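You operate a simulated robot arm through the tools that you are given. There is no shell and no other tool.

You run a simulated robot arm. Do the job below in one go: nothing can be reset, and whatever is moved stays where it is left.

JOB
Gauge tyres B, C and D and set the purple block on the one with least tread.
Fine: gauge back on its shelf. Set down upright: tread gauge.

Only the result counts: the job must be done as asked and must still hold three seconds after the hand-in. Knocking over, shifting, dropping, spilling or breaking anything else fails it.

ROBOT AND FRAMES
A 7-joint arm with a fingered hand, fixed in place. Base frame: the origin is at the foot of the arm, x ahead of it, y to its left, z up. Readings come in m, rad, newtons and seconds.
With the tool pointing down near the work surface it reaches from about 0.34 to 0.82 m from the base axis. Its first joint turns from -2.007 to 2.007 rad. Payload 5 kg.
Tool frame: the origin (TCP) lies between the finger pads and is the grasp point; the fingertips stand 0.032 m ahead of it; z points along the fingers, y is the line along which they close. Largest opening 0.16 m; the body of the gripper starts 0.089 m behind the TCP. The gripper is a hand of 4 fingers: y runs from the thumb to the fingers, the wrist lies at [0, 0, -0.267] in the tool frame.
Orientation is told as [roll, pitch, yaw] about the base's x, y, z axes, in that order, counted from this pose: with the fingers straight down and closing along the base's y, the tool's x points along the base's -x, its y along +y and its z along -z.

CONTROLS
- The arm moves only by the tool servo_tool. Its arguments are lists of equal length, an entry for each row: "xyz": the shift along the tool's x, y, z in units of 40 mm (1.0 is 40 mm), a list of three; "delta_rot": the turn, a rotation vector about the tool's x, y, z in units of 8 degrees (1.0 is 8 degrees), a list of three. In form: {"xyz": [[tx, ty, tz], ...], "delta_rot": [[rx, ry, rz], ...]}. A call has 1 to 20 rows; each row shifts and turns the commanded pose from where the row before left it, along the tool's axes as they then stand. A call with a number of a shift or a turn outside -1 to 1 is refused whole. Rows are played at 5 a second. More than 0.05 m and 0.15 rad between two rows, and nothing of the call is played. Where a pose cannot be reached the arm comes as near as it can. A force on the tool above 40 N (or 10 N above the force at the start of the call, whichever is more), or a blocked arm, ends the call early, and 0.2 s more pass. In this call time passes only in rows, and 0.2 s behind the last. The reply holds the time, the measured pose of the TCP, the force on the tool along the base axes, the opening and the grip force, in the units named above and with some noise, with the torque about the TCP (base axes, N m) and any sound that the robot's microphone picked up, and new pictures: "views" is both (left out), scene, wrist or none.
- Cameras (640 x 400 px; columns grow to the right, rows downward): "scene" is fixed at [0.0483, 0.6509, 1.2759]; the picture's right is [-0.71, -0.70, 0.00], its down [-0.49, 0.50, -0.71] and it looks along [0.50, -0.51, -0.70] (base axes); focal length 286 px, centre (320, 200). "wrist" rides on the gripper at [0.08, -0.004, -0.114] in the tool frame; the picture's right is [0.05, 1.00, 0.00], its down [-0.82, 0.04, -0.58] and it looks along [-0.58, 0.03, 0.82] (tool axes); focal length 265 px, centre (320, 200). There is no depth. A picture from a camera that has moved, and an enlarged one, comes with that camera's place and axes in the base frame and with its lens.
- slide_trunk(by): slides the trunk up (or, below 0, down) by that many m; the arm rides with it, the base frame stays. It gives what a move gives, with no picture.
- finger_targets(finger1, finger2, finger3, thumb_bend): sets how far each is bent, from 0 (flat) to 1 (curled in); at 0.3 the hand is open as for a grip, at 0.7 the pads meet at the TCP. One left out holds its place. A second passes; each finger stops where it meets its share of the squeeze, and holds until it gets a number again. It is the only way to open and close the hand. It gives what a move gives, with no picture; readings hold the bend of each and the force on the fingers (four entries, about 0 where the hand has none), thumb and palm.
- enlarge(camera, box): a new picture of the part [left, top, right, bottom] of that camera's present view, enlarged. No time passes.
- job_done(): hands the job in; it is judged then, once.

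Nothing tells you positions but the pictures and the camera data. Unless the task says otherwise, let go and move clear before handing in.

The tools are called after "Request:" as a command line: name --argument value ..., lists and objects as JSON in quotes. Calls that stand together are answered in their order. servo_tool: Moves the arm, as the interface text tells. Its arguments: {"type":"object","properties":{"xyz":{"type":"array"},"delta_rot":{"type":"array"},"views":{"type":"string","enum":["both","scene","wrist","none"]}},"required":["xyz","delta_rot"]} The other tools are called the same way: slide_trunk (by) slides the trunk up or down; finger_targets (finger1, finger2, finger3, thumb_bend) moves the fingers one by one; enlarge (camera, box) takes an enlarged picture of a part of a camera's view; job_done () hands the job in.

At the start:

```text
time: 0.0
tcp_pos: [0.4918, 0.3485, 0.9837]
tool_rot: [0.0, -0.001, 0.001]
contact_force: [0.6, -0.4, 0.1]
ft_torque: [-0.01, -0.03, 0.01]
gripper_width: 0.1598
gripper_force: 0.1
shape: jaw
bend: [0.3, 0.3, 0.3, 0.3]
finger forces: [0.1, 0.0, 0.0, 0.1, 0.0, 0.0]
trunk travel left (down, up): [-0.75, 0.24]
```

scene: 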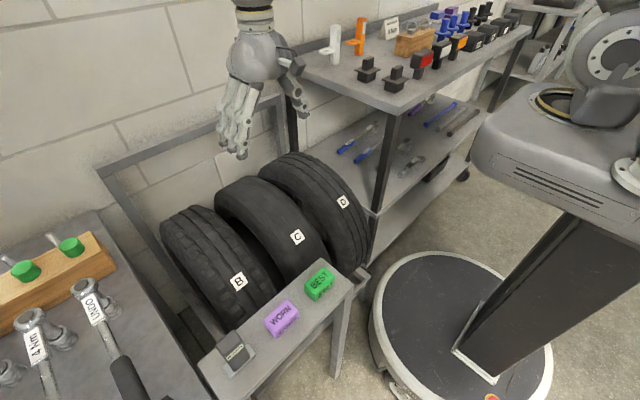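
wrist: 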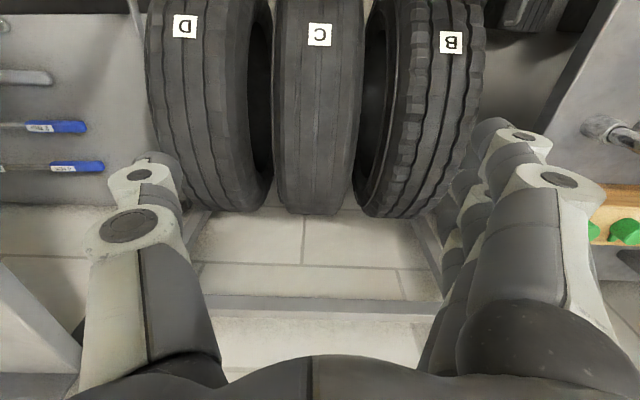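

I see three tyres (B, C, D) in a rack, and a small shelf in front of them carrying a tread gauge, a purple "WORN" block and a green "BEST" block. First I'll take closer pictures of the parts that matter.

Request:
enlarge --camera "scene" --box '[190, 250, 370, 400]'

Request:
enlarge --camera "scene" --box '[150, 140, 390, 300]'

Request:
enlarge --camera "wrist" --box '[130, 0, 510, 220]'

Request:
enlarge --camera "scene" --box '[205, 320, 275, 385]'

```text
2.67 times, centred on (280, 325) of scene
camera zoom: at [0.0483, 0.6509, 1.2759], right [-0.71, -0.7, 0.0], down [-0.49, 0.5, -0.71], along [0.5, -0.51, -0.7], focal length 763 px, centre (427, -133)
```

zoom: 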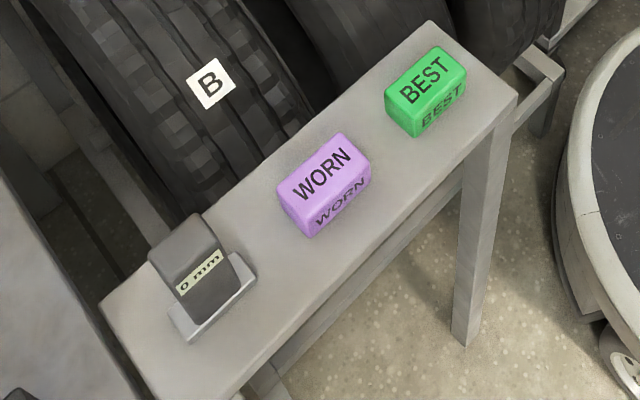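

```text
2.50 times, centred on (270, 220) of scene
camera zoom: at [0.0483, 0.6509, 1.2759], right [-0.71, -0.7, 0.0], down [-0.49, 0.5, -0.71], along [0.5, -0.51, -0.7], focal length 715 px, centre (445, 150)
```

zoom: 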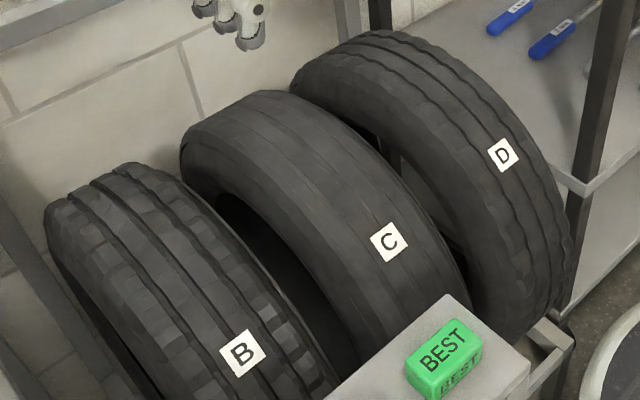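

```text
1.68 times, centred on (320, 110) of wrist
camera zoom: at [0.4113, 0.3441, 1.0965], right [-0.05, 1.0, 0.0], down [0.82, 0.04, 0.58], along [0.58, 0.03, -0.82], focal length 447 px, centre (320, 352)
```

zoom: 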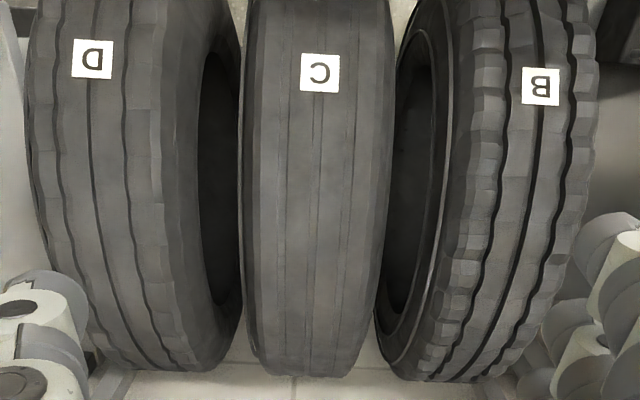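

```text
6.15 times, centred on (240, 352) of scene
camera zoom: at [0.0483, 0.6509, 1.2759], right [-0.71, -0.7, 0.0], down [-0.49, 0.5, -0.71], along [0.5, -0.51, -0.7], focal length 1760 px, centre (812, -738)
```

zoom: 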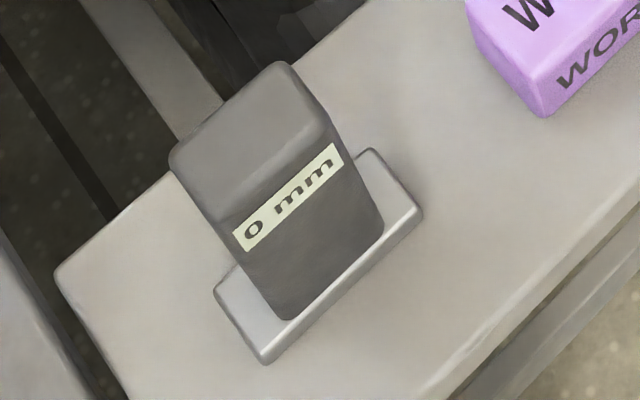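

The wrist camera puts the tyre labels at about x 0.44, z 0.65, with B at y 0.53, C at y 0.35 and D at y 0.155. The small shelf seems to be at x≈0.3–0.35, so I'll move the hand back, staying high, to see the shelf and the tyre tops with the wrist camera.

Request:
servo_tool --xyz '[[0.9, 0.45, 0], [0.9, 0.45, 0], [0.9, 0.45, 0], [0.9, 0.45, 0], [0.9, 0.45, 0], [0.9, 0.45, 0], [0.9, 0.45, 0], [0.9, 0.45, 0]]' --delta_rot '[[0, 0, 0], [0, 0, 0], [0, 0, 0], [0, 0, 0], [0, 0, 0], [0, 0, 0], [0, 0, 0], [0, 0, 0]]'

```text
time: 1.8
tcp_pos: [0.2029, 0.4933, 0.9834]
tool_rot: [0.0, 0.002, 0.001]
contact_force: [0.0, -0.3, 0.1]
ft_torque: [-0.01, 0.02, -0.01]
gripper_width: 0.1599
gripper_force: 0.1
shape: jaw
bend: [0.3, 0.3, 0.3, 0.3]
finger forces: [0.0, 0.0, 0.2, 0.0, 0.0, 0.0]
trunk travel left (down, up): [-0.75, 0.24]
camera wrist: at [0.122, 0.4889, 1.0973], right [-0.05, 1.0, 0.0], down [0.81, 0.04, 0.58], along [0.58, 0.03, -0.82], focal length 265 px, centre (320, 200)
```

scene: 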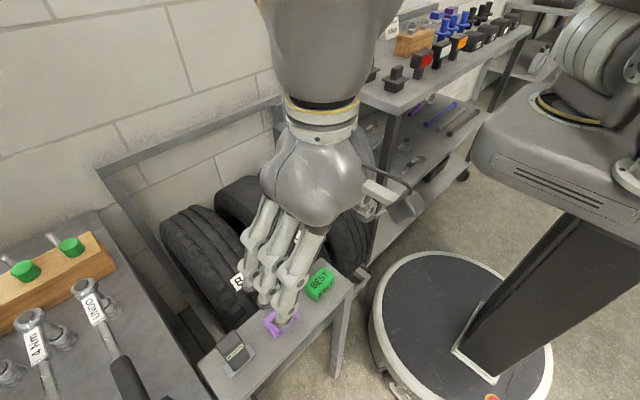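
wrist: 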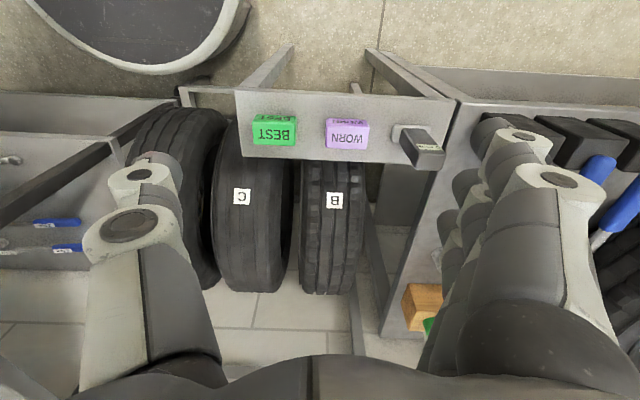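

Request:
enlarge --camera "wrist" --box '[230, 70, 470, 220]'

Request:
enlarge --camera "wrist" --box '[100, 60, 480, 300]'

```text
2.67 times, centred on (350, 145) of wrist
camera zoom: at [0.122, 0.4889, 1.0973], right [-0.05, 1.0, 0.0], down [0.81, 0.04, 0.58], along [0.58, 0.03, -0.82], focal length 708 px, centre (240, 347)
```

zoom: 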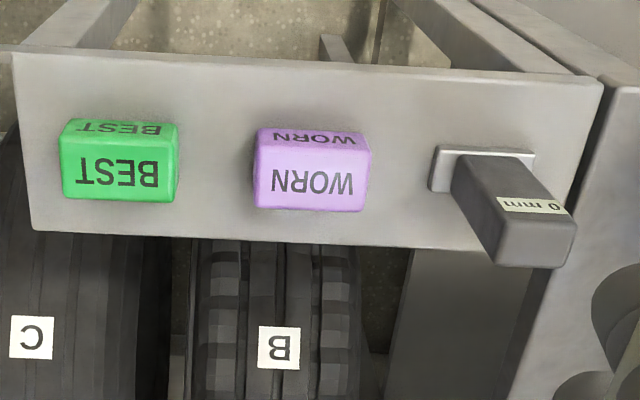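

```text
1.67 times, centred on (290, 180) of wrist
camera zoom: at [0.122, 0.4889, 1.0973], right [-0.05, 1.0, 0.0], down [0.81, 0.04, 0.58], along [0.58, 0.03, -0.82], focal length 442 px, centre (370, 233)
```

zoom: 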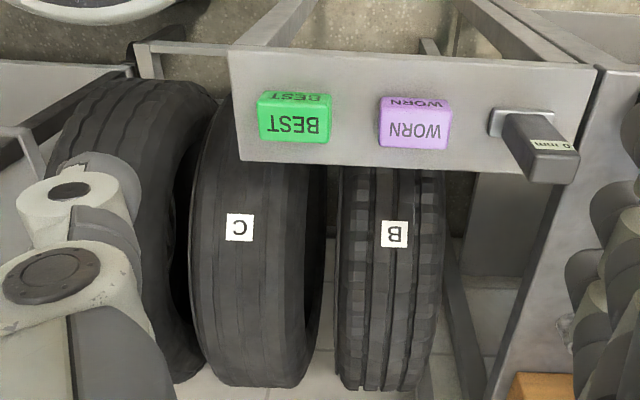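

The shelf top is at about z≈0.705, with the gauge near (0.268, 0.636), the purple block near (0.268, 0.535) and the green block near (0.263, 0.433). I'll narrow the hand a little and go above the gauge, closing along y so the display on its -x side stays visible.

Request:
servo_tool --xyz '[[-0.41, 0.9, 0], [-0.41, 0.9, 0], [-0.41, 0.9, 0], [-0.41, 0.87, 0]]' --delta_rot '[[0, 0, 0], [0, 0, 0], [0, 0, 0], [0, 0, 0]]' --views "none"

Request:
finger_targets --finger1 0.45 --finger2 0.45 --finger3 0.45 --thumb_bend 0.45

Request:
servo_tool --xyz '[[0, 0, 0.5], [0, 0, 0.5]]' --delta_rot '[[0, 0, 0], [0, 0, 0]]'

```text
time: 2.8
tcp_pos: [0.2687, 0.636, 0.9811]
tool_rot: [-0.003, 0.0, 0.0]
contact_force: [-0.4, 0.4, -0.4]
ft_torque: [-0.03, -0.04, -0.01]
gripper_width: 0.1601
gripper_force: 0.1
shape: jaw
bend: [0.3, 0.3, 0.3, 0.3]
finger forces: [0.0, 0.0, 0.0, 0.0, 0.0, 0.0]
trunk travel left (down, up): [-0.75, 0.24]
```

```text
time: 3.8
tcp_pos: [0.2696, 0.6355, 0.9837]
tool_rot: [-0.001, 0.0, 0.001]
contact_force: [-0.2, -0.1, 0.1]
ft_torque: [-0.03, 0.03, 0.04]
gripper_width: 0.1123
gripper_force: 0.0
shape: fingers
bend: [0.45, 0.45, 0.45, 0.45]
finger forces: [0.0, 0.0, 0.0, 0.1, 0.0, 0.0]
trunk travel left (down, up): [-0.75, 0.24]
```

```text
time: 4.4
tcp_pos: [0.2684, 0.6344, 0.9412]
tool_rot: [-0.001, 0.0, 0.0]
contact_force: [0.2, -0.3, -0.1]
ft_torque: [0.01, 0.01, 0.02]
gripper_width: 0.1121
gripper_force: 0.1
shape: fingers
bend: [0.45, 0.45, 0.45, 0.45]
finger forces: [0.0, 0.0, 0.0, 0.0, 0.0, 0.1]
trunk travel left (down, up): [-0.75, 0.24]
camera wrist: at [0.1883, 0.6312, 1.0556], right [-0.05, 1.0, 0.0], down [0.82, 0.04, 0.58], along [0.58, 0.03, -0.82], focal length 265 px, centre (320, 200)
```

scene: 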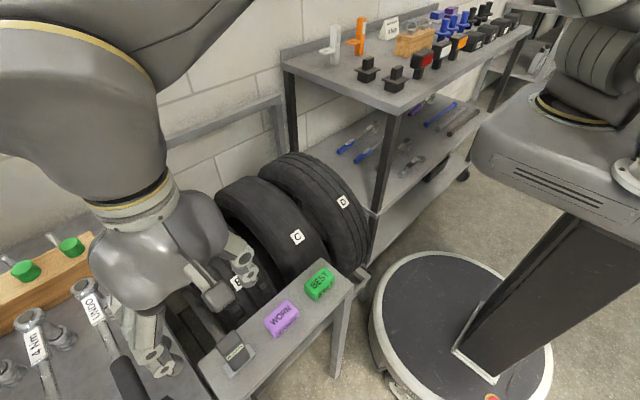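
wrist: 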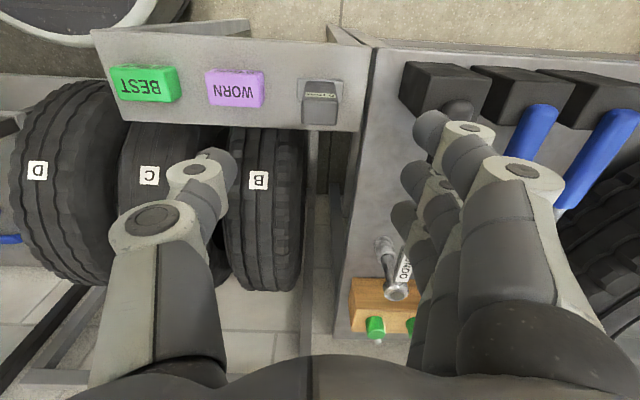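

Request:
enlarge --camera "wrist" --box '[200, 60, 380, 140]'

Request:
enlarge --camera "wrist" --box '[320, 40, 640, 240]'

Request:
enlarge --camera "scene" --box '[80, 230, 320, 400]'

```text
3.56 times, centred on (290, 100) of wrist
camera zoom: at [0.1883, 0.6312, 1.0556], right [-0.05, 1.0, 0.0], down [0.82, 0.04, 0.58], along [0.58, 0.03, -0.82], focal length 944 px, centre (427, 556)
```

zoom: 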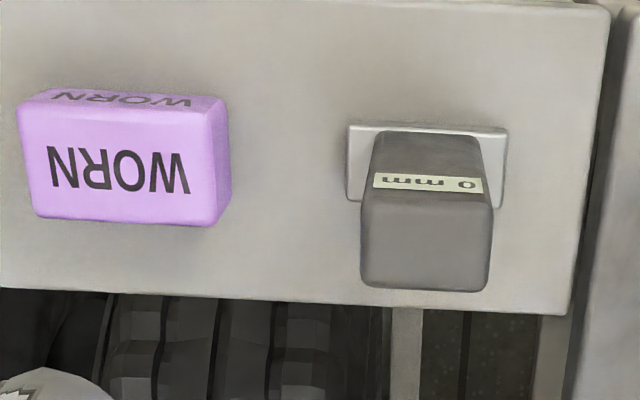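

```text
2.00 times, centred on (480, 140) of wrist
camera zoom: at [0.1883, 0.6312, 1.0556], right [-0.05, 1.0, 0.0], down [0.82, 0.04, 0.58], along [0.58, 0.03, -0.82], focal length 531 px, centre (0, 320)
```

zoom: 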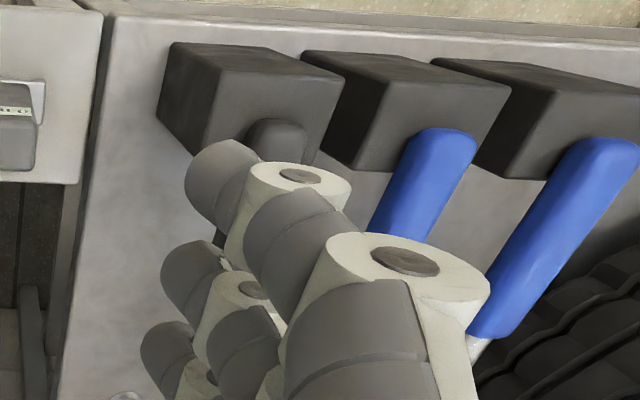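

```text
2.35 times, centred on (200, 315) of scene
camera zoom: at [0.0483, 0.6509, 1.2759], right [-0.71, -0.7, 0.0], down [-0.49, 0.5, -0.71], along [0.5, -0.51, -0.7], focal length 673 px, centre (602, -71)
```

zoom: 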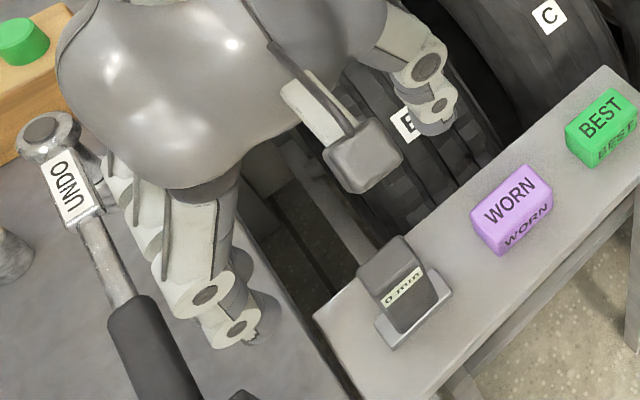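

The gauge is about 0.10 m tall (top z≈0.805), centred near (0.266, 0.6355), with the display on its -x face near the top. A black holder block stands close by on the left table (y≥0.73), so I'll narrow the fingers further and come down in steps.

Request:
finger_targets --finger1 0.52 --finger2 0.52 --finger3 0.52 --thumb_bend 0.52

Request:
servo_tool --xyz '[[0.05, 0.02, 0.6], [0, 0, 0.6], [0, 0, 0.6], [0, 0, 0.4]]' --delta_rot '[[0, 0, 0], [0, 0, 0], [0, 0, 0], [0, 0, 0]]'

```text
time: 5.4
tcp_pos: [0.2689, 0.6362, 0.9411]
tool_rot: [0.0, 0.0, -0.001]
contact_force: [0.3, 0.3, 1.1]
ft_torque: [-0.02, -0.03, 0.0]
gripper_width: 0.0844
gripper_force: 0.0
shape: fingers
bend: [0.52, 0.52, 0.52, 0.52]
finger forces: [0.1, 0.0, 0.1, 0.0, 0.0, 0.0]
trunk travel left (down, up): [-0.75, 0.24]
```

```text
time: 6.4
tcp_pos: [0.2672, 0.6363, 0.8527]
tool_rot: [-0.001, -0.001, 0.002]
contact_force: [-0.4, 0.0, -0.6]
ft_torque: [0.01, 0.0, 0.01]
gripper_width: 0.084
gripper_force: 0.0
shape: fingers
bend: [0.52, 0.52, 0.52, 0.52]
finger forces: [0.0, 0.0, 0.0, 0.0, 0.0, 0.0]
trunk travel left (down, up): [-0.75, 0.24]
camera wrist: at [0.1864, 0.632, 0.9676], right [-0.05, 1.0, 0.0], down [0.82, 0.04, 0.58], along [0.58, 0.03, -0.82], focal length 265 px, centre (320, 200)
```

scene: 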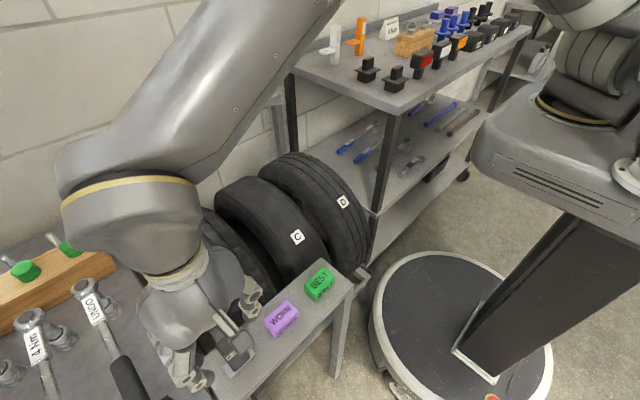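
wrist: 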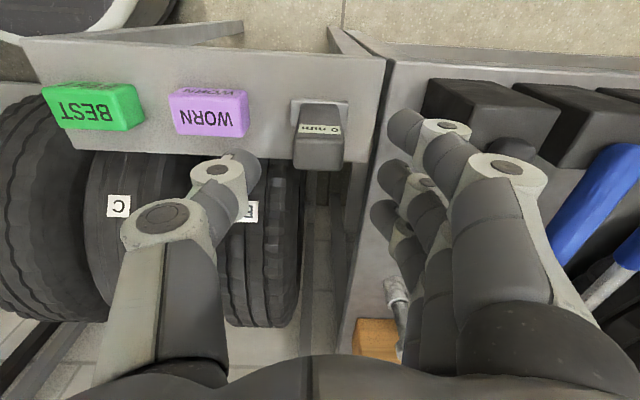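

Request:
enlarge --camera "wrist" --box '[240, 80, 440, 205]'

Request:
enlarge --camera "scene" --box '[130, 280, 310, 400]'

```text
3.20 times, centred on (340, 142) of wrist
camera zoom: at [0.1864, 0.632, 0.9676], right [-0.05, 1.0, 0.0], down [0.82, 0.04, 0.58], along [0.58, 0.03, -0.82], focal length 849 px, centre (256, 384)
```

zoom: 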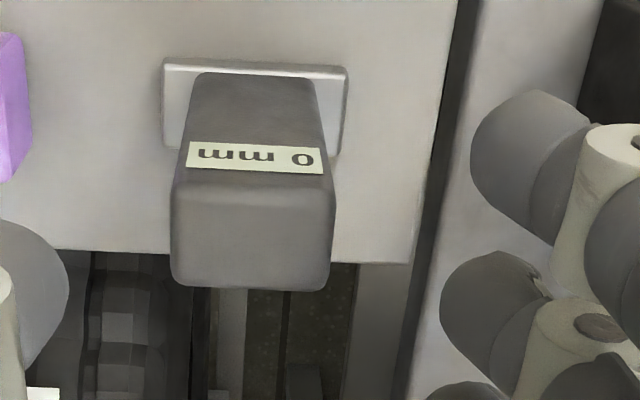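

```text
3.33 times, centred on (220, 340) of scene
camera zoom: at [0.0483, 0.6509, 1.2759], right [-0.71, -0.7, 0.0], down [-0.49, 0.5, -0.71], along [0.5, -0.51, -0.7], focal length 953 px, centre (653, -267)
```

zoom: 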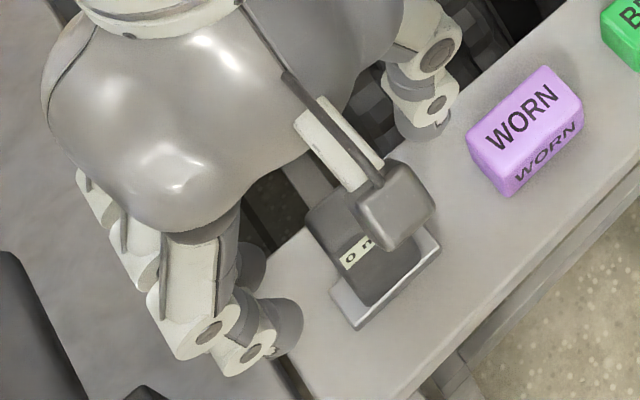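

The gauge's top centre works out to (0.264, 0.635), and the fingers straddle it with about 13 mm to spare from the black holder block. I'll lower to grip height and close only the middle finger and thumb, so the display isn't covered.

Request:
servo_tool --xyz '[[0.08, -0.02, 0.58], [0, 0, 0.58], [0, 0, 0.56]]' --delta_rot '[[0, 0, 0], [0, 0, 0], [0, 0, 0]]'

```text
time: 7.2
tcp_pos: [0.2638, 0.6353, 0.7861]
tool_rot: [0.0, 0.0, 0.003]
contact_force: [0.4, -0.7, -0.5]
ft_torque: [-0.03, -0.03, -0.01]
gripper_width: 0.0841
gripper_force: 0.0
shape: fingers
bend: [0.52, 0.52, 0.52, 0.52]
finger forces: [0.1, 0.0, 0.0, 0.1, 0.0, 0.1]
trunk travel left (down, up): [-0.75, 0.24]
camera wrist: at [0.1832, 0.6315, 0.8996], right [-0.05, 1.0, 0.0], down [0.82, 0.04, 0.58], along [0.58, 0.03, -0.82], focal length 265 px, centre (320, 200)
```

scene: 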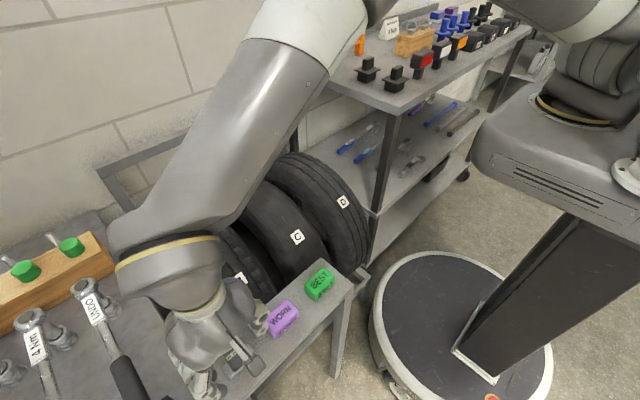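
wrist: 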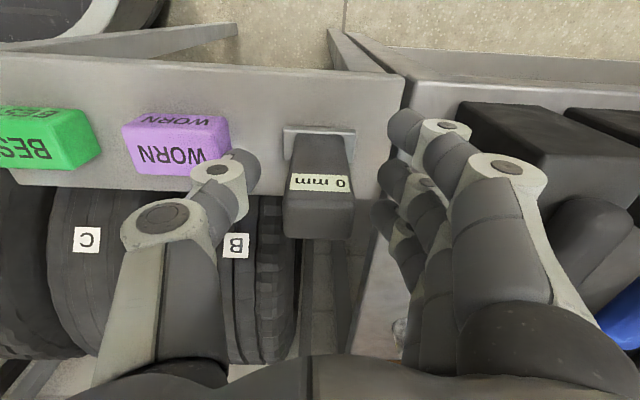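

Request:
finger_targets --finger2 0.7 --thumb_bend 0.7

Request:
servo_tool --xyz '[[0, 0, 0]]' --delta_rot '[[0, 0, 0]]'

```text
time: 8.2
tcp_pos: [0.264, 0.6346, 0.7859]
tool_rot: [0.0, 0.0, -0.001]
contact_force: [-0.9, -0.5, 4.4]
ft_torque: [0.1, -0.01, 0.02]
gripper_width: 0.0616
gripper_force: 9.2
shape: fingers
bend: [0.52, 0.61, 0.52, 0.67]
finger forces: [0.0, 8.7, 0.1, 0.1, 9.5, 0.1]
trunk travel left (down, up): [-0.75, 0.24]
```

```text
time: 8.6
tcp_pos: [0.2623, 0.6343, 0.786]
tool_rot: [0.0, 0.001, -0.001]
contact_force: [-0.6, -2.2, 2.8]
ft_torque: [0.06, 0.03, 0.0]
gripper_width: 0.0615
gripper_force: 8.8
shape: fingers
bend: [0.52, 0.61, 0.52, 0.67]
finger forces: [0.0, 8.6, 0.0, 0.0, 9.6, 0.1]
trunk travel left (down, up): [-0.75, 0.24]
camera wrist: at [0.1833, 0.6309, 0.9], right [-0.05, 1.0, 0.0], down [0.82, 0.04, 0.58], along [0.58, 0.03, -0.82], focal length 265 px, centre (320, 200)
```

scene: 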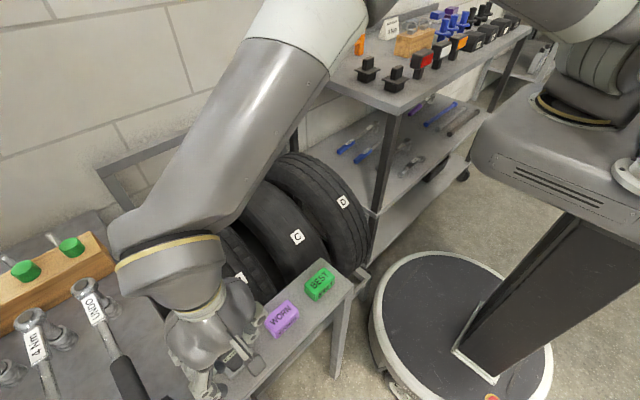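
wrist: 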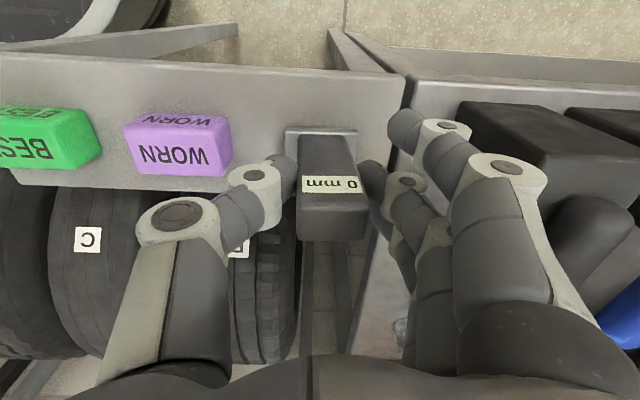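

Request:
servo_tool --xyz '[[0, 0, -0.3], [0, 0, -0.4], [0, 0, -0.6], [0, 0, -0.7]]' --delta_rot '[[0, 0, 0], [0, 0, 0], [0, 0, 0], [0, 0, 0]]'

```text
time: 9.6
tcp_pos: [0.2627, 0.633, 0.8655]
tool_rot: [-0.001, 0.0, 0.001]
contact_force: [0.0, -0.2, -1.0]
ft_torque: [-0.01, 0.05, -0.01]
gripper_width: 0.0607
gripper_force: 8.6
shape: fingers
bend: [0.52, 0.61, 0.52, 0.67]
finger forces: [0.0, 8.8, 0.1, 0.0, 8.7, 0.0]
trunk travel left (down, up): [-0.75, 0.24]
camera wrist: at [0.1828, 0.6301, 0.9802], right [-0.05, 1.0, 0.0], down [0.82, 0.04, 0.58], along [0.58, 0.03, -0.82], focal length 265 px, centre (320, 200)
```

scene: 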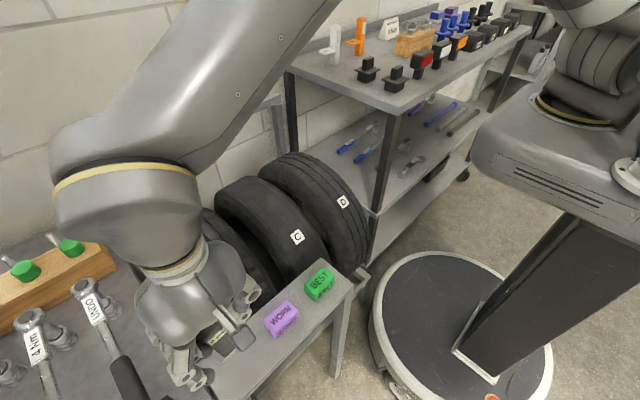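
wrist: 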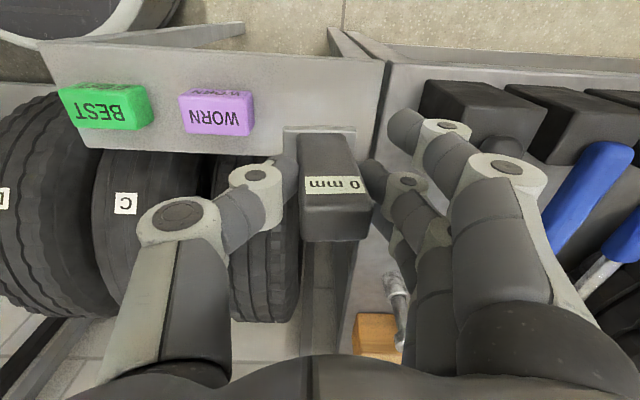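

The gauge is held firmly. I'll raise it a little and carry it above tyre B.

Request:
servo_tool --xyz '[[-0.3, 0, -0.7], [-0.9, -0.3, -0.2], [-0.9, -0.3, 0], [-0.9, -0.35, 0], [-0.9, -0.35, 0], [-0.9, -0.35, 0], [-0.9, -0.35, 0], [-0.9, -0.35, 0], [-0.5, -0.1, 0]]' --delta_rot '[[0, 0, 0], [0, 0, 0], [0, 0, 0], [0, 0, 0], [0, 0, 0], [0, 0, 0], [0, 0, 0], [0, 0, 0], [0, 0, 0]]'

```text
time: 11.6
tcp_pos: [0.5497, 0.5382, 0.9018]
tool_rot: [0.001, 0.0, 0.001]
contact_force: [1.0, 0.1, -2.1]
ft_torque: [-0.01, 0.02, -0.01]
gripper_width: 0.0606
gripper_force: 8.1
shape: fingers
bend: [0.52, 0.61, 0.52, 0.67]
finger forces: [0.1, 8.6, 0.1, 0.0, 8.5, 0.0]
trunk travel left (down, up): [-0.75, 0.24]
camera wrist: at [0.4686, 0.5333, 1.0158], right [-0.05, 1.0, 0.0], down [0.82, 0.04, 0.58], along [0.58, 0.03, -0.82], focal length 265 px, centre (320, 200)
```

scene: 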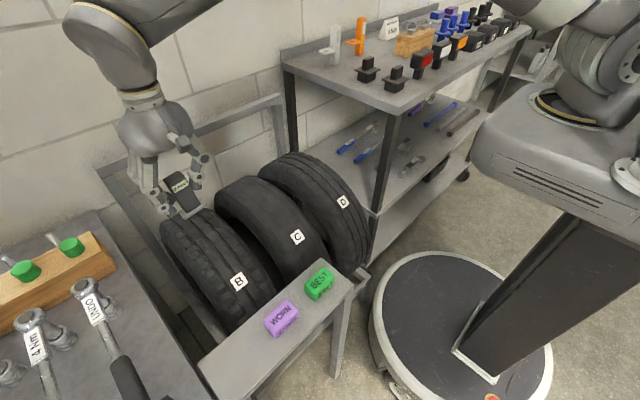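
wrist: 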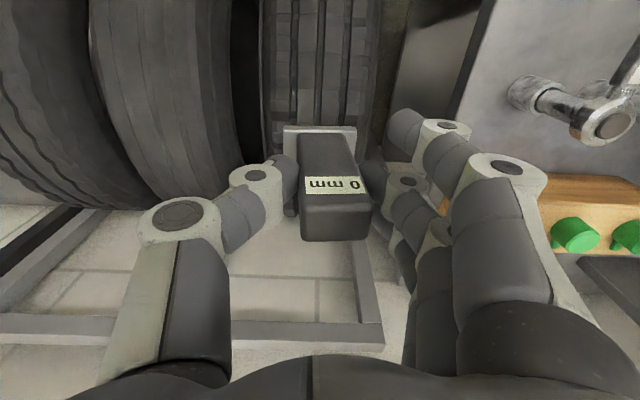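

The tyre tops should be near x≈0.59, z≈0.71. I'll centre the gauge over tyre B's crown and stop about 2 cm above it to check.

Request:
servo_tool --xyz '[[-0.5, -0.13, 0.3], [-0.5, -0.12, 0.5], [0, 0, 0.7], [0, 0, 0.6]]' --delta_rot '[[0, 0, 0], [0, 0, 0], [0, 0, 0], [0, 0, 0]]'

Request:
enlarge --camera "scene" --box '[110, 120, 290, 270]'

```text
time: 12.6
tcp_pos: [0.587, 0.5266, 0.817]
tool_rot: [0.0, 0.0, 0.0]
contact_force: [-0.1, 0.0, -1.1]
ft_torque: [-0.04, -0.01, 0.0]
gripper_width: 0.0606
gripper_force: 8.7
shape: fingers
bend: [0.52, 0.61, 0.52, 0.67]
finger forces: [0.1, 8.7, 0.1, 0.0, 8.5, 0.1]
trunk travel left (down, up): [-0.75, 0.24]
camera wrist: at [0.5076, 0.5232, 0.9315], right [-0.05, 1.0, 0.0], down [0.82, 0.04, 0.58], along [0.58, 0.03, -0.82], focal length 265 px, centre (320, 200)
```

scene: 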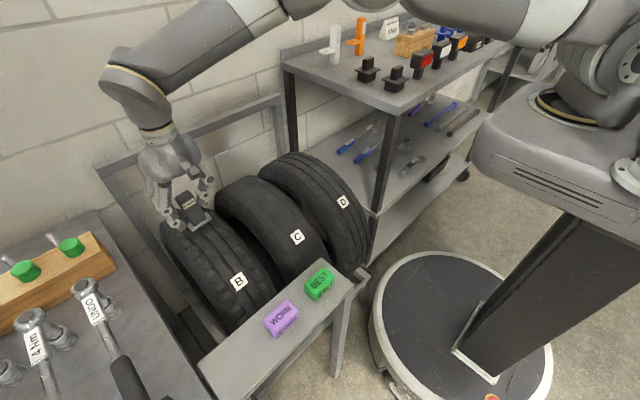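
wrist: 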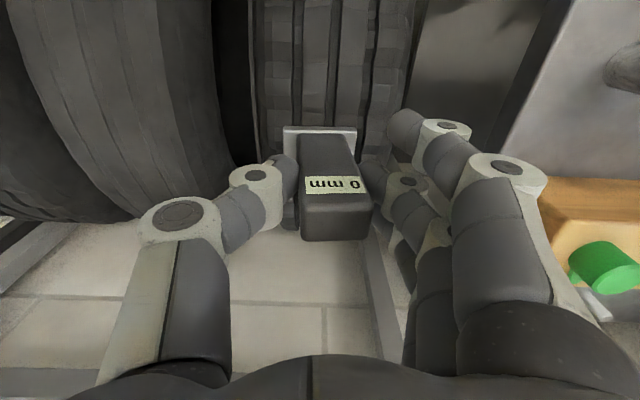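

```text
2.67 times, centred on (200, 195) of scene
camera zoom: at [0.0483, 0.6509, 1.2759], right [-0.71, -0.7, 0.0], down [-0.49, 0.5, -0.71], along [0.5, -0.51, -0.7], focal length 763 px, centre (640, 213)
```

zoom: 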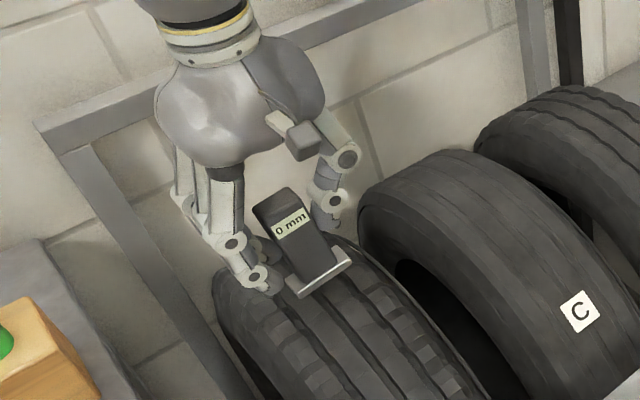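

Request:
servo_tool --xyz '[[-0.05, 0, 0.12], [0, 0, 0.12], [0, 0, 0.12]]' --delta_rot '[[0, 0, 0], [0, 0, 0], [0, 0, 0]]' --views "none"

Request:
enlarge --camera "scene" --box '[150, 160, 240, 240]'

```text
time: 13.4
tcp_pos: [0.5916, 0.5272, 0.8023]
tool_rot: [0.001, 0.0, 0.0]
contact_force: [0.2, 0.0, -2.7]
ft_torque: [0.01, 0.03, 0.03]
gripper_width: 0.0606
gripper_force: 8.4
shape: fingers
bend: [0.52, 0.61, 0.52, 0.67]
finger forces: [0.0, 8.7, 0.0, 0.1, 8.5, 0.0]
trunk travel left (down, up): [-0.75, 0.24]
```

```text
5.00 times, centred on (195, 200) of scene
camera zoom: at [0.0483, 0.6509, 1.2759], right [-0.71, -0.7, 0.0], down [-0.49, 0.5, -0.71], along [0.5, -0.51, -0.7], focal length 1430 px, centre (945, 200)
```

zoom: 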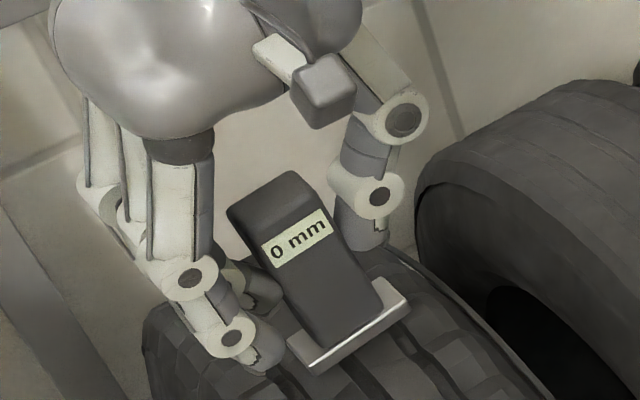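

Request:
servo_tool --xyz '[[0, 0, 0.1], [0, 0, 0.1]]' --delta_rot '[[0, 0, 0], [0, 0, 0]]' --views "none"

Request:
enlarge --camera "scene" --box '[150, 160, 240, 240]'

```text
time: 14.0
tcp_pos: [0.589, 0.5271, 0.7942]
tool_rot: [0.001, 0.0, 0.001]
contact_force: [-0.6, -0.7, -2.3]
ft_torque: [0.0, 0.04, 0.0]
gripper_width: 0.0607
gripper_force: 9.0
shape: fingers
bend: [0.52, 0.61, 0.52, 0.67]
finger forces: [0.2, 8.7, 0.1, 0.0, 8.5, 0.1]
trunk travel left (down, up): [-0.75, 0.24]
```

```text
5.00 times, centred on (195, 200) of scene
camera zoom: at [0.0483, 0.6509, 1.2759], right [-0.71, -0.7, 0.0], down [-0.49, 0.5, -0.71], along [0.5, -0.51, -0.7], focal length 1430 px, centre (945, 200)
```

zoom: 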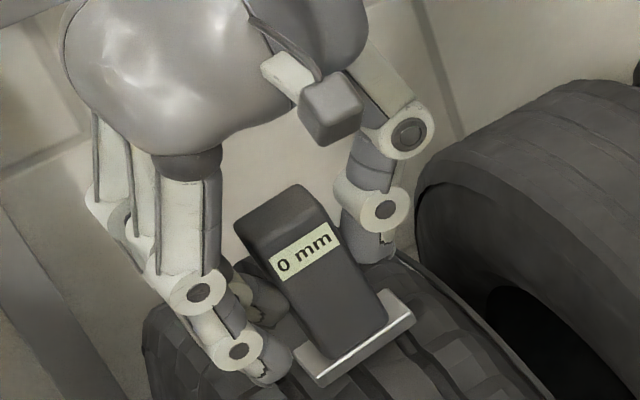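

Request:
servo_tool --xyz '[[0, 0, 0.1], [0, 0, 0.05]]' --delta_rot '[[0, 0, 0], [0, 0, 0]]' --views "none"

Request:
enlarge --camera "scene" --box '[150, 160, 240, 240]'

```text
time: 14.6
tcp_pos: [0.5895, 0.5267, 0.7896]
tool_rot: [0.0, 0.001, -0.001]
contact_force: [-1.2, -0.2, 0.9]
ft_torque: [-0.07, 0.02, 0.0]
gripper_width: 0.0604
gripper_force: 9.5
shape: fingers
bend: [0.52, 0.61, 0.52, 0.67]
finger forces: [0.0, 8.5, 0.1, 0.0, 9.3, 0.1]
trunk travel left (down, up): [-0.75, 0.24]
```

```text
5.00 times, centred on (195, 200) of scene
camera zoom: at [0.0483, 0.6509, 1.2759], right [-0.71, -0.7, 0.0], down [-0.49, 0.5, -0.71], along [0.5, -0.51, -0.7], focal length 1430 px, centre (945, 200)
```

zoom: 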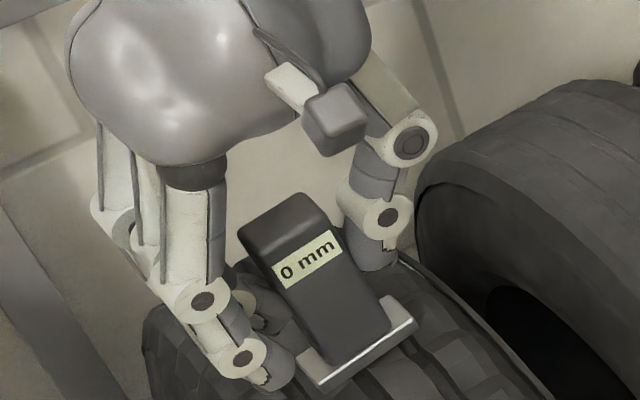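

Request:
servo_tool --xyz '[[0, 0, 0.06]]' --delta_rot '[[0, 0, 0]]' --views "none"

Request:
enlarge --camera "scene" --box '[150, 160, 240, 240]'

```text
time: 15.0
tcp_pos: [0.5893, 0.5265, 0.7885]
tool_rot: [0.001, -0.001, 0.001]
contact_force: [-1.5, -1.5, 4.2]
ft_torque: [0.04, 0.03, 0.06]
gripper_width: 0.0606
gripper_force: 9.8
shape: fingers
bend: [0.52, 0.61, 0.52, 0.67]
finger forces: [0.0, 9.2, 0.1, 0.1, 10.9, 0.1]
trunk travel left (down, up): [-0.75, 0.24]
```

```text
5.00 times, centred on (195, 200) of scene
camera zoom: at [0.0483, 0.6509, 1.2759], right [-0.71, -0.7, 0.0], down [-0.49, 0.5, -0.71], along [0.5, -0.51, -0.7], focal length 1430 px, centre (945, 200)
```

zoom: 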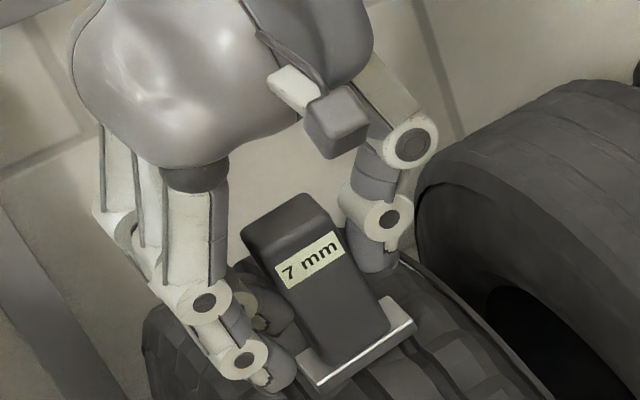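

Request:
servo_tool --xyz '[[0, 0, 0], [0, 0, 0]]' --delta_rot '[[0, 0, 0], [0, 0, 0]]' --views "none"

Request:
enlarge --camera "scene" --box '[180, 185, 215, 210]'

```text
time: 15.6
tcp_pos: [0.5898, 0.5267, 0.7874]
tool_rot: [0.001, -0.003, 0.001]
contact_force: [-0.6, -1.3, 6.7]
ft_torque: [0.08, 0.01, 0.01]
gripper_width: 0.0609
gripper_force: 10.3
shape: fingers
bend: [0.52, 0.62, 0.52, 0.67]
finger forces: [0.1, 9.2, 0.1, 0.0, 11.8, 0.1]
trunk travel left (down, up): [-0.75, 0.24]
```

```text
16.00 times, centred on (198, 198) of scene
camera zoom: at [0.0483, 0.6509, 1.2759], right [-0.71, -0.7, 0.0], down [-0.49, 0.5, -0.71], along [0.5, -0.51, -0.7], focal length 4576 px, centre (2280, 240)
```

zoom: 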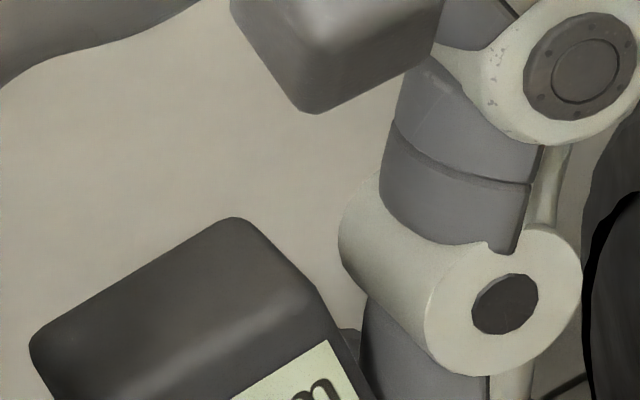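

Request:
enlarge --camera "scene" --box '[177, 202, 209, 222]'

```text
16.00 times, centred on (193, 212) of scene
camera zoom: at [0.0483, 0.6509, 1.2759], right [-0.71, -0.7, 0.0], down [-0.49, 0.5, -0.71], along [0.5, -0.51, -0.7], focal length 4576 px, centre (2352, 8)
```

zoom: 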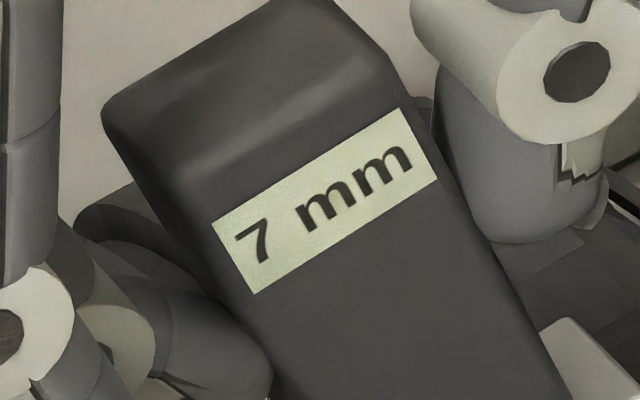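

Tyre B reads 7 mm. I'll lift clear and move across to tyre C.

Request:
servo_tool --xyz '[[0, 0, -0.4], [0, 0, -0.8], [0, 0, -0.5], [0, -0.9, 0], [0, -0.9, 0], [0, -0.9, 0], [0, -0.9, 0], [0, -0.95, 0]]' --delta_rot '[[0, 0, 0], [0, 0, 0], [0, 0, 0], [0, 0, 0], [0, 0, 0], [0, 0, 0], [0, 0, 0], [0, 0, 0]]'

Request:
enlarge --camera "scene" --box '[180, 90, 340, 220]'

```text
time: 17.4
tcp_pos: [0.5894, 0.345, 0.8556]
tool_rot: [-0.001, 0.0, 0.0]
contact_force: [-0.3, 0.5, -1.6]
ft_torque: [0.01, -0.02, 0.0]
gripper_width: 0.0604
gripper_force: 8.8
shape: fingers
bend: [0.52, 0.61, 0.52, 0.67]
finger forces: [0.0, 8.7, 0.0, 0.0, 8.5, 0.0]
trunk travel left (down, up): [-0.75, 0.24]
camera wrist: at [0.51, 0.3407, 0.9701], right [-0.05, 1.0, 0.0], down [0.82, 0.04, 0.58], along [0.58, 0.03, -0.82], focal length 265 px, centre (320, 200)
```

scene: 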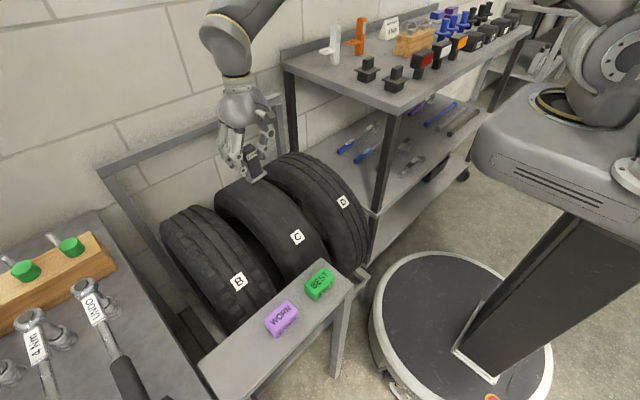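
wrist: 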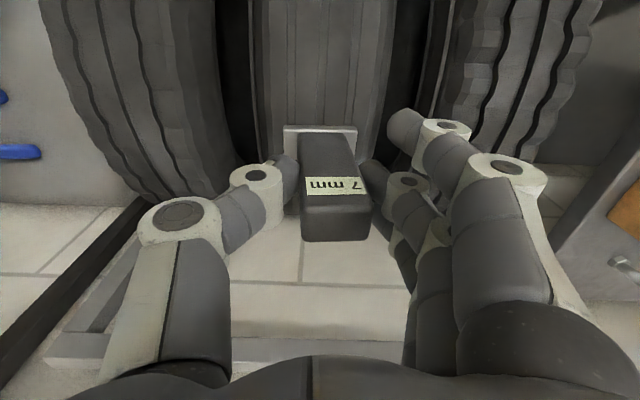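

```text
3.08 times, centred on (260, 155) of scene
camera zoom: at [0.0483, 0.6509, 1.2759], right [-0.71, -0.7, 0.0], down [-0.49, 0.5, -0.71], along [0.5, -0.51, -0.7], focal length 880 px, centre (505, 338)
```

zoom: 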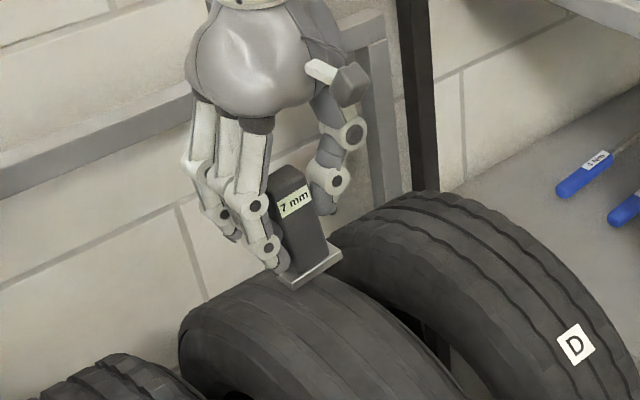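

Request:
servo_tool --xyz '[[0, -0.1, 0.6], [0, 0, 0.5], [0, 0, 0.2]]' --delta_rot '[[0, 0, 0], [0, 0, 0], [0, 0, 0]]' --views "none"

Request:
servo_tool --xyz '[[0, 0, 0.1], [0, 0, 0.05]]' --delta_rot '[[0, 0, 0], [0, 0, 0]]' --views "wrist"

Request:
enlarge --camera "scene" --box '[210, 130, 300, 210]'

```text
time: 18.2
tcp_pos: [0.5916, 0.3421, 0.8019]
tool_rot: [0.0, 0.0, 0.003]
contact_force: [-0.2, -0.8, -2.7]
ft_torque: [0.0, 0.03, 0.0]
gripper_width: 0.0605
gripper_force: 8.8
shape: fingers
bend: [0.52, 0.61, 0.52, 0.67]
finger forces: [0.1, 8.7, 0.0, 0.1, 8.4, 0.1]
trunk travel left (down, up): [-0.75, 0.24]
```

```text
time: 18.8
tcp_pos: [0.5904, 0.3427, 0.7964]
tool_rot: [-0.001, 0.001, 0.0]
contact_force: [0.5, 1.5, -2.1]
ft_torque: [-0.05, 0.01, -0.03]
gripper_width: 0.0606
gripper_force: 8.6
shape: fingers
bend: [0.52, 0.61, 0.52, 0.67]
finger forces: [0.0, 8.7, 0.0, 0.1, 8.5, 0.0]
trunk travel left (down, up): [-0.75, 0.24]
camera wrist: at [0.5101, 0.3372, 0.9109], right [-0.05, 1.0, 0.0], down [0.82, 0.04, 0.58], along [0.58, 0.03, -0.82], focal length 265 px, centre (320, 200)
```

wrist: 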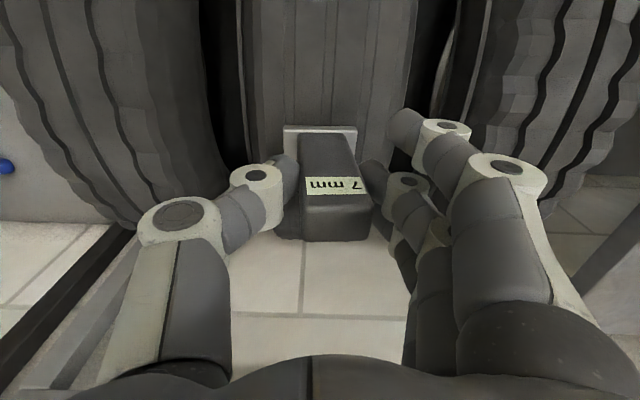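

```text
5.00 times, centred on (255, 170) of scene
camera zoom: at [0.0483, 0.6509, 1.2759], right [-0.71, -0.7, 0.0], down [-0.49, 0.5, -0.71], along [0.5, -0.51, -0.7], focal length 1430 px, centre (645, 350)
```

zoom: 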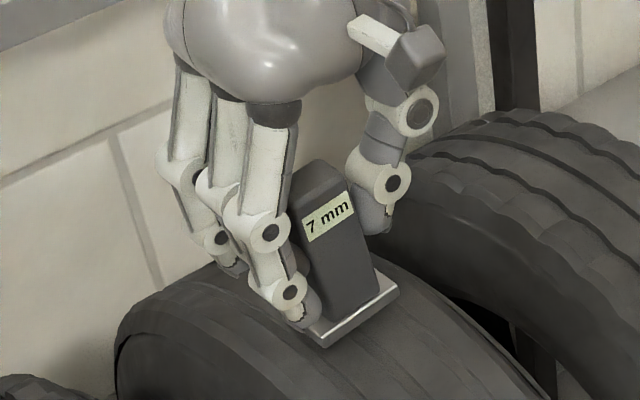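

Request:
servo_tool --xyz '[[0, 0, 0.1], [0, 0, 0.05]]' --delta_rot '[[0, 0, 0], [0, 0, 0]]' --views "none"

Request:
servo_tool --xyz '[[0, 0, 0.05]]' --delta_rot '[[0, 0, 0]]' --views "none"

Request:
enlarge --camera "scene" --box '[237, 170, 277, 195]'

```text
time: 19.4
tcp_pos: [0.5893, 0.3412, 0.7912]
tool_rot: [0.0, 0.0, 0.001]
contact_force: [0.4, -0.3, -1.7]
ft_torque: [0.0, 0.0, -0.02]
gripper_width: 0.0607
gripper_force: 9.2
shape: fingers
bend: [0.52, 0.61, 0.52, 0.67]
finger forces: [0.1, 8.7, 0.0, 0.1, 8.5, 0.1]
trunk travel left (down, up): [-0.75, 0.24]
```

```text
time: 19.8
tcp_pos: [0.5905, 0.3411, 0.789]
tool_rot: [0.0, 0.0, 0.001]
contact_force: [-1.1, 0.0, 1.8]
ft_torque: [0.0, -0.01, -0.01]
gripper_width: 0.0608
gripper_force: 9.0
shape: fingers
bend: [0.52, 0.61, 0.52, 0.67]
finger forces: [0.1, 8.4, 0.2, 0.0, 9.4, 0.1]
trunk travel left (down, up): [-0.75, 0.24]
```

```text
16.00 times, centred on (257, 182) of scene
camera zoom: at [0.0483, 0.6509, 1.2759], right [-0.71, -0.7, 0.0], down [-0.49, 0.5, -0.71], along [0.5, -0.51, -0.7], focal length 4576 px, centre (1328, 480)
```

zoom: 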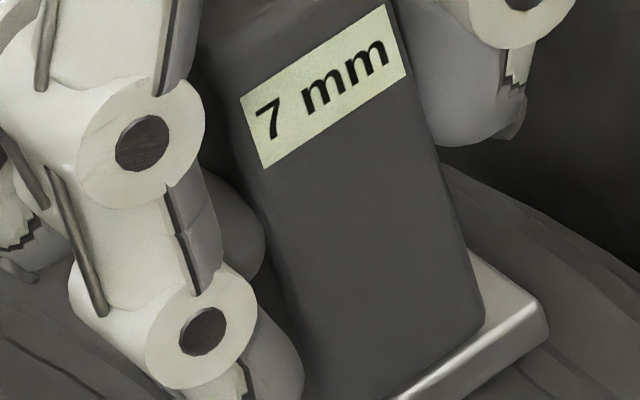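

Request:
servo_tool --xyz '[[0, 0, 0.06], [0, 0, 0]]' --delta_rot '[[0, 0, 0], [0, 0, 0]]' --views "none"

Request:
enlarge --camera "scene" --box '[237, 167, 277, 192]'

```text
time: 20.4
tcp_pos: [0.5895, 0.3412, 0.787]
tool_rot: [0.0, -0.001, -0.002]
contact_force: [-0.7, -3.0, 7.6]
ft_torque: [0.07, 0.04, 0.0]
gripper_width: 0.061
gripper_force: 10.6
shape: fingers
bend: [0.52, 0.62, 0.52, 0.67]
finger forces: [0.0, 9.2, 0.0, 0.0, 11.7, 0.0]
trunk travel left (down, up): [-0.75, 0.24]
```

```text
16.00 times, centred on (257, 180) of scene
camera zoom: at [0.0483, 0.6509, 1.2759], right [-0.71, -0.7, 0.0], down [-0.49, 0.5, -0.71], along [0.5, -0.51, -0.7], focal length 4576 px, centre (1328, 528)
```

zoom: 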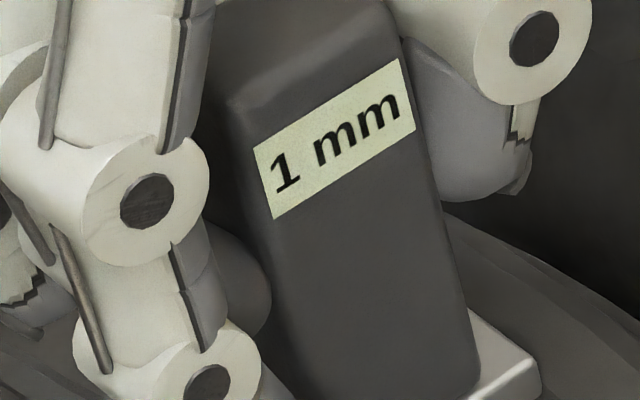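

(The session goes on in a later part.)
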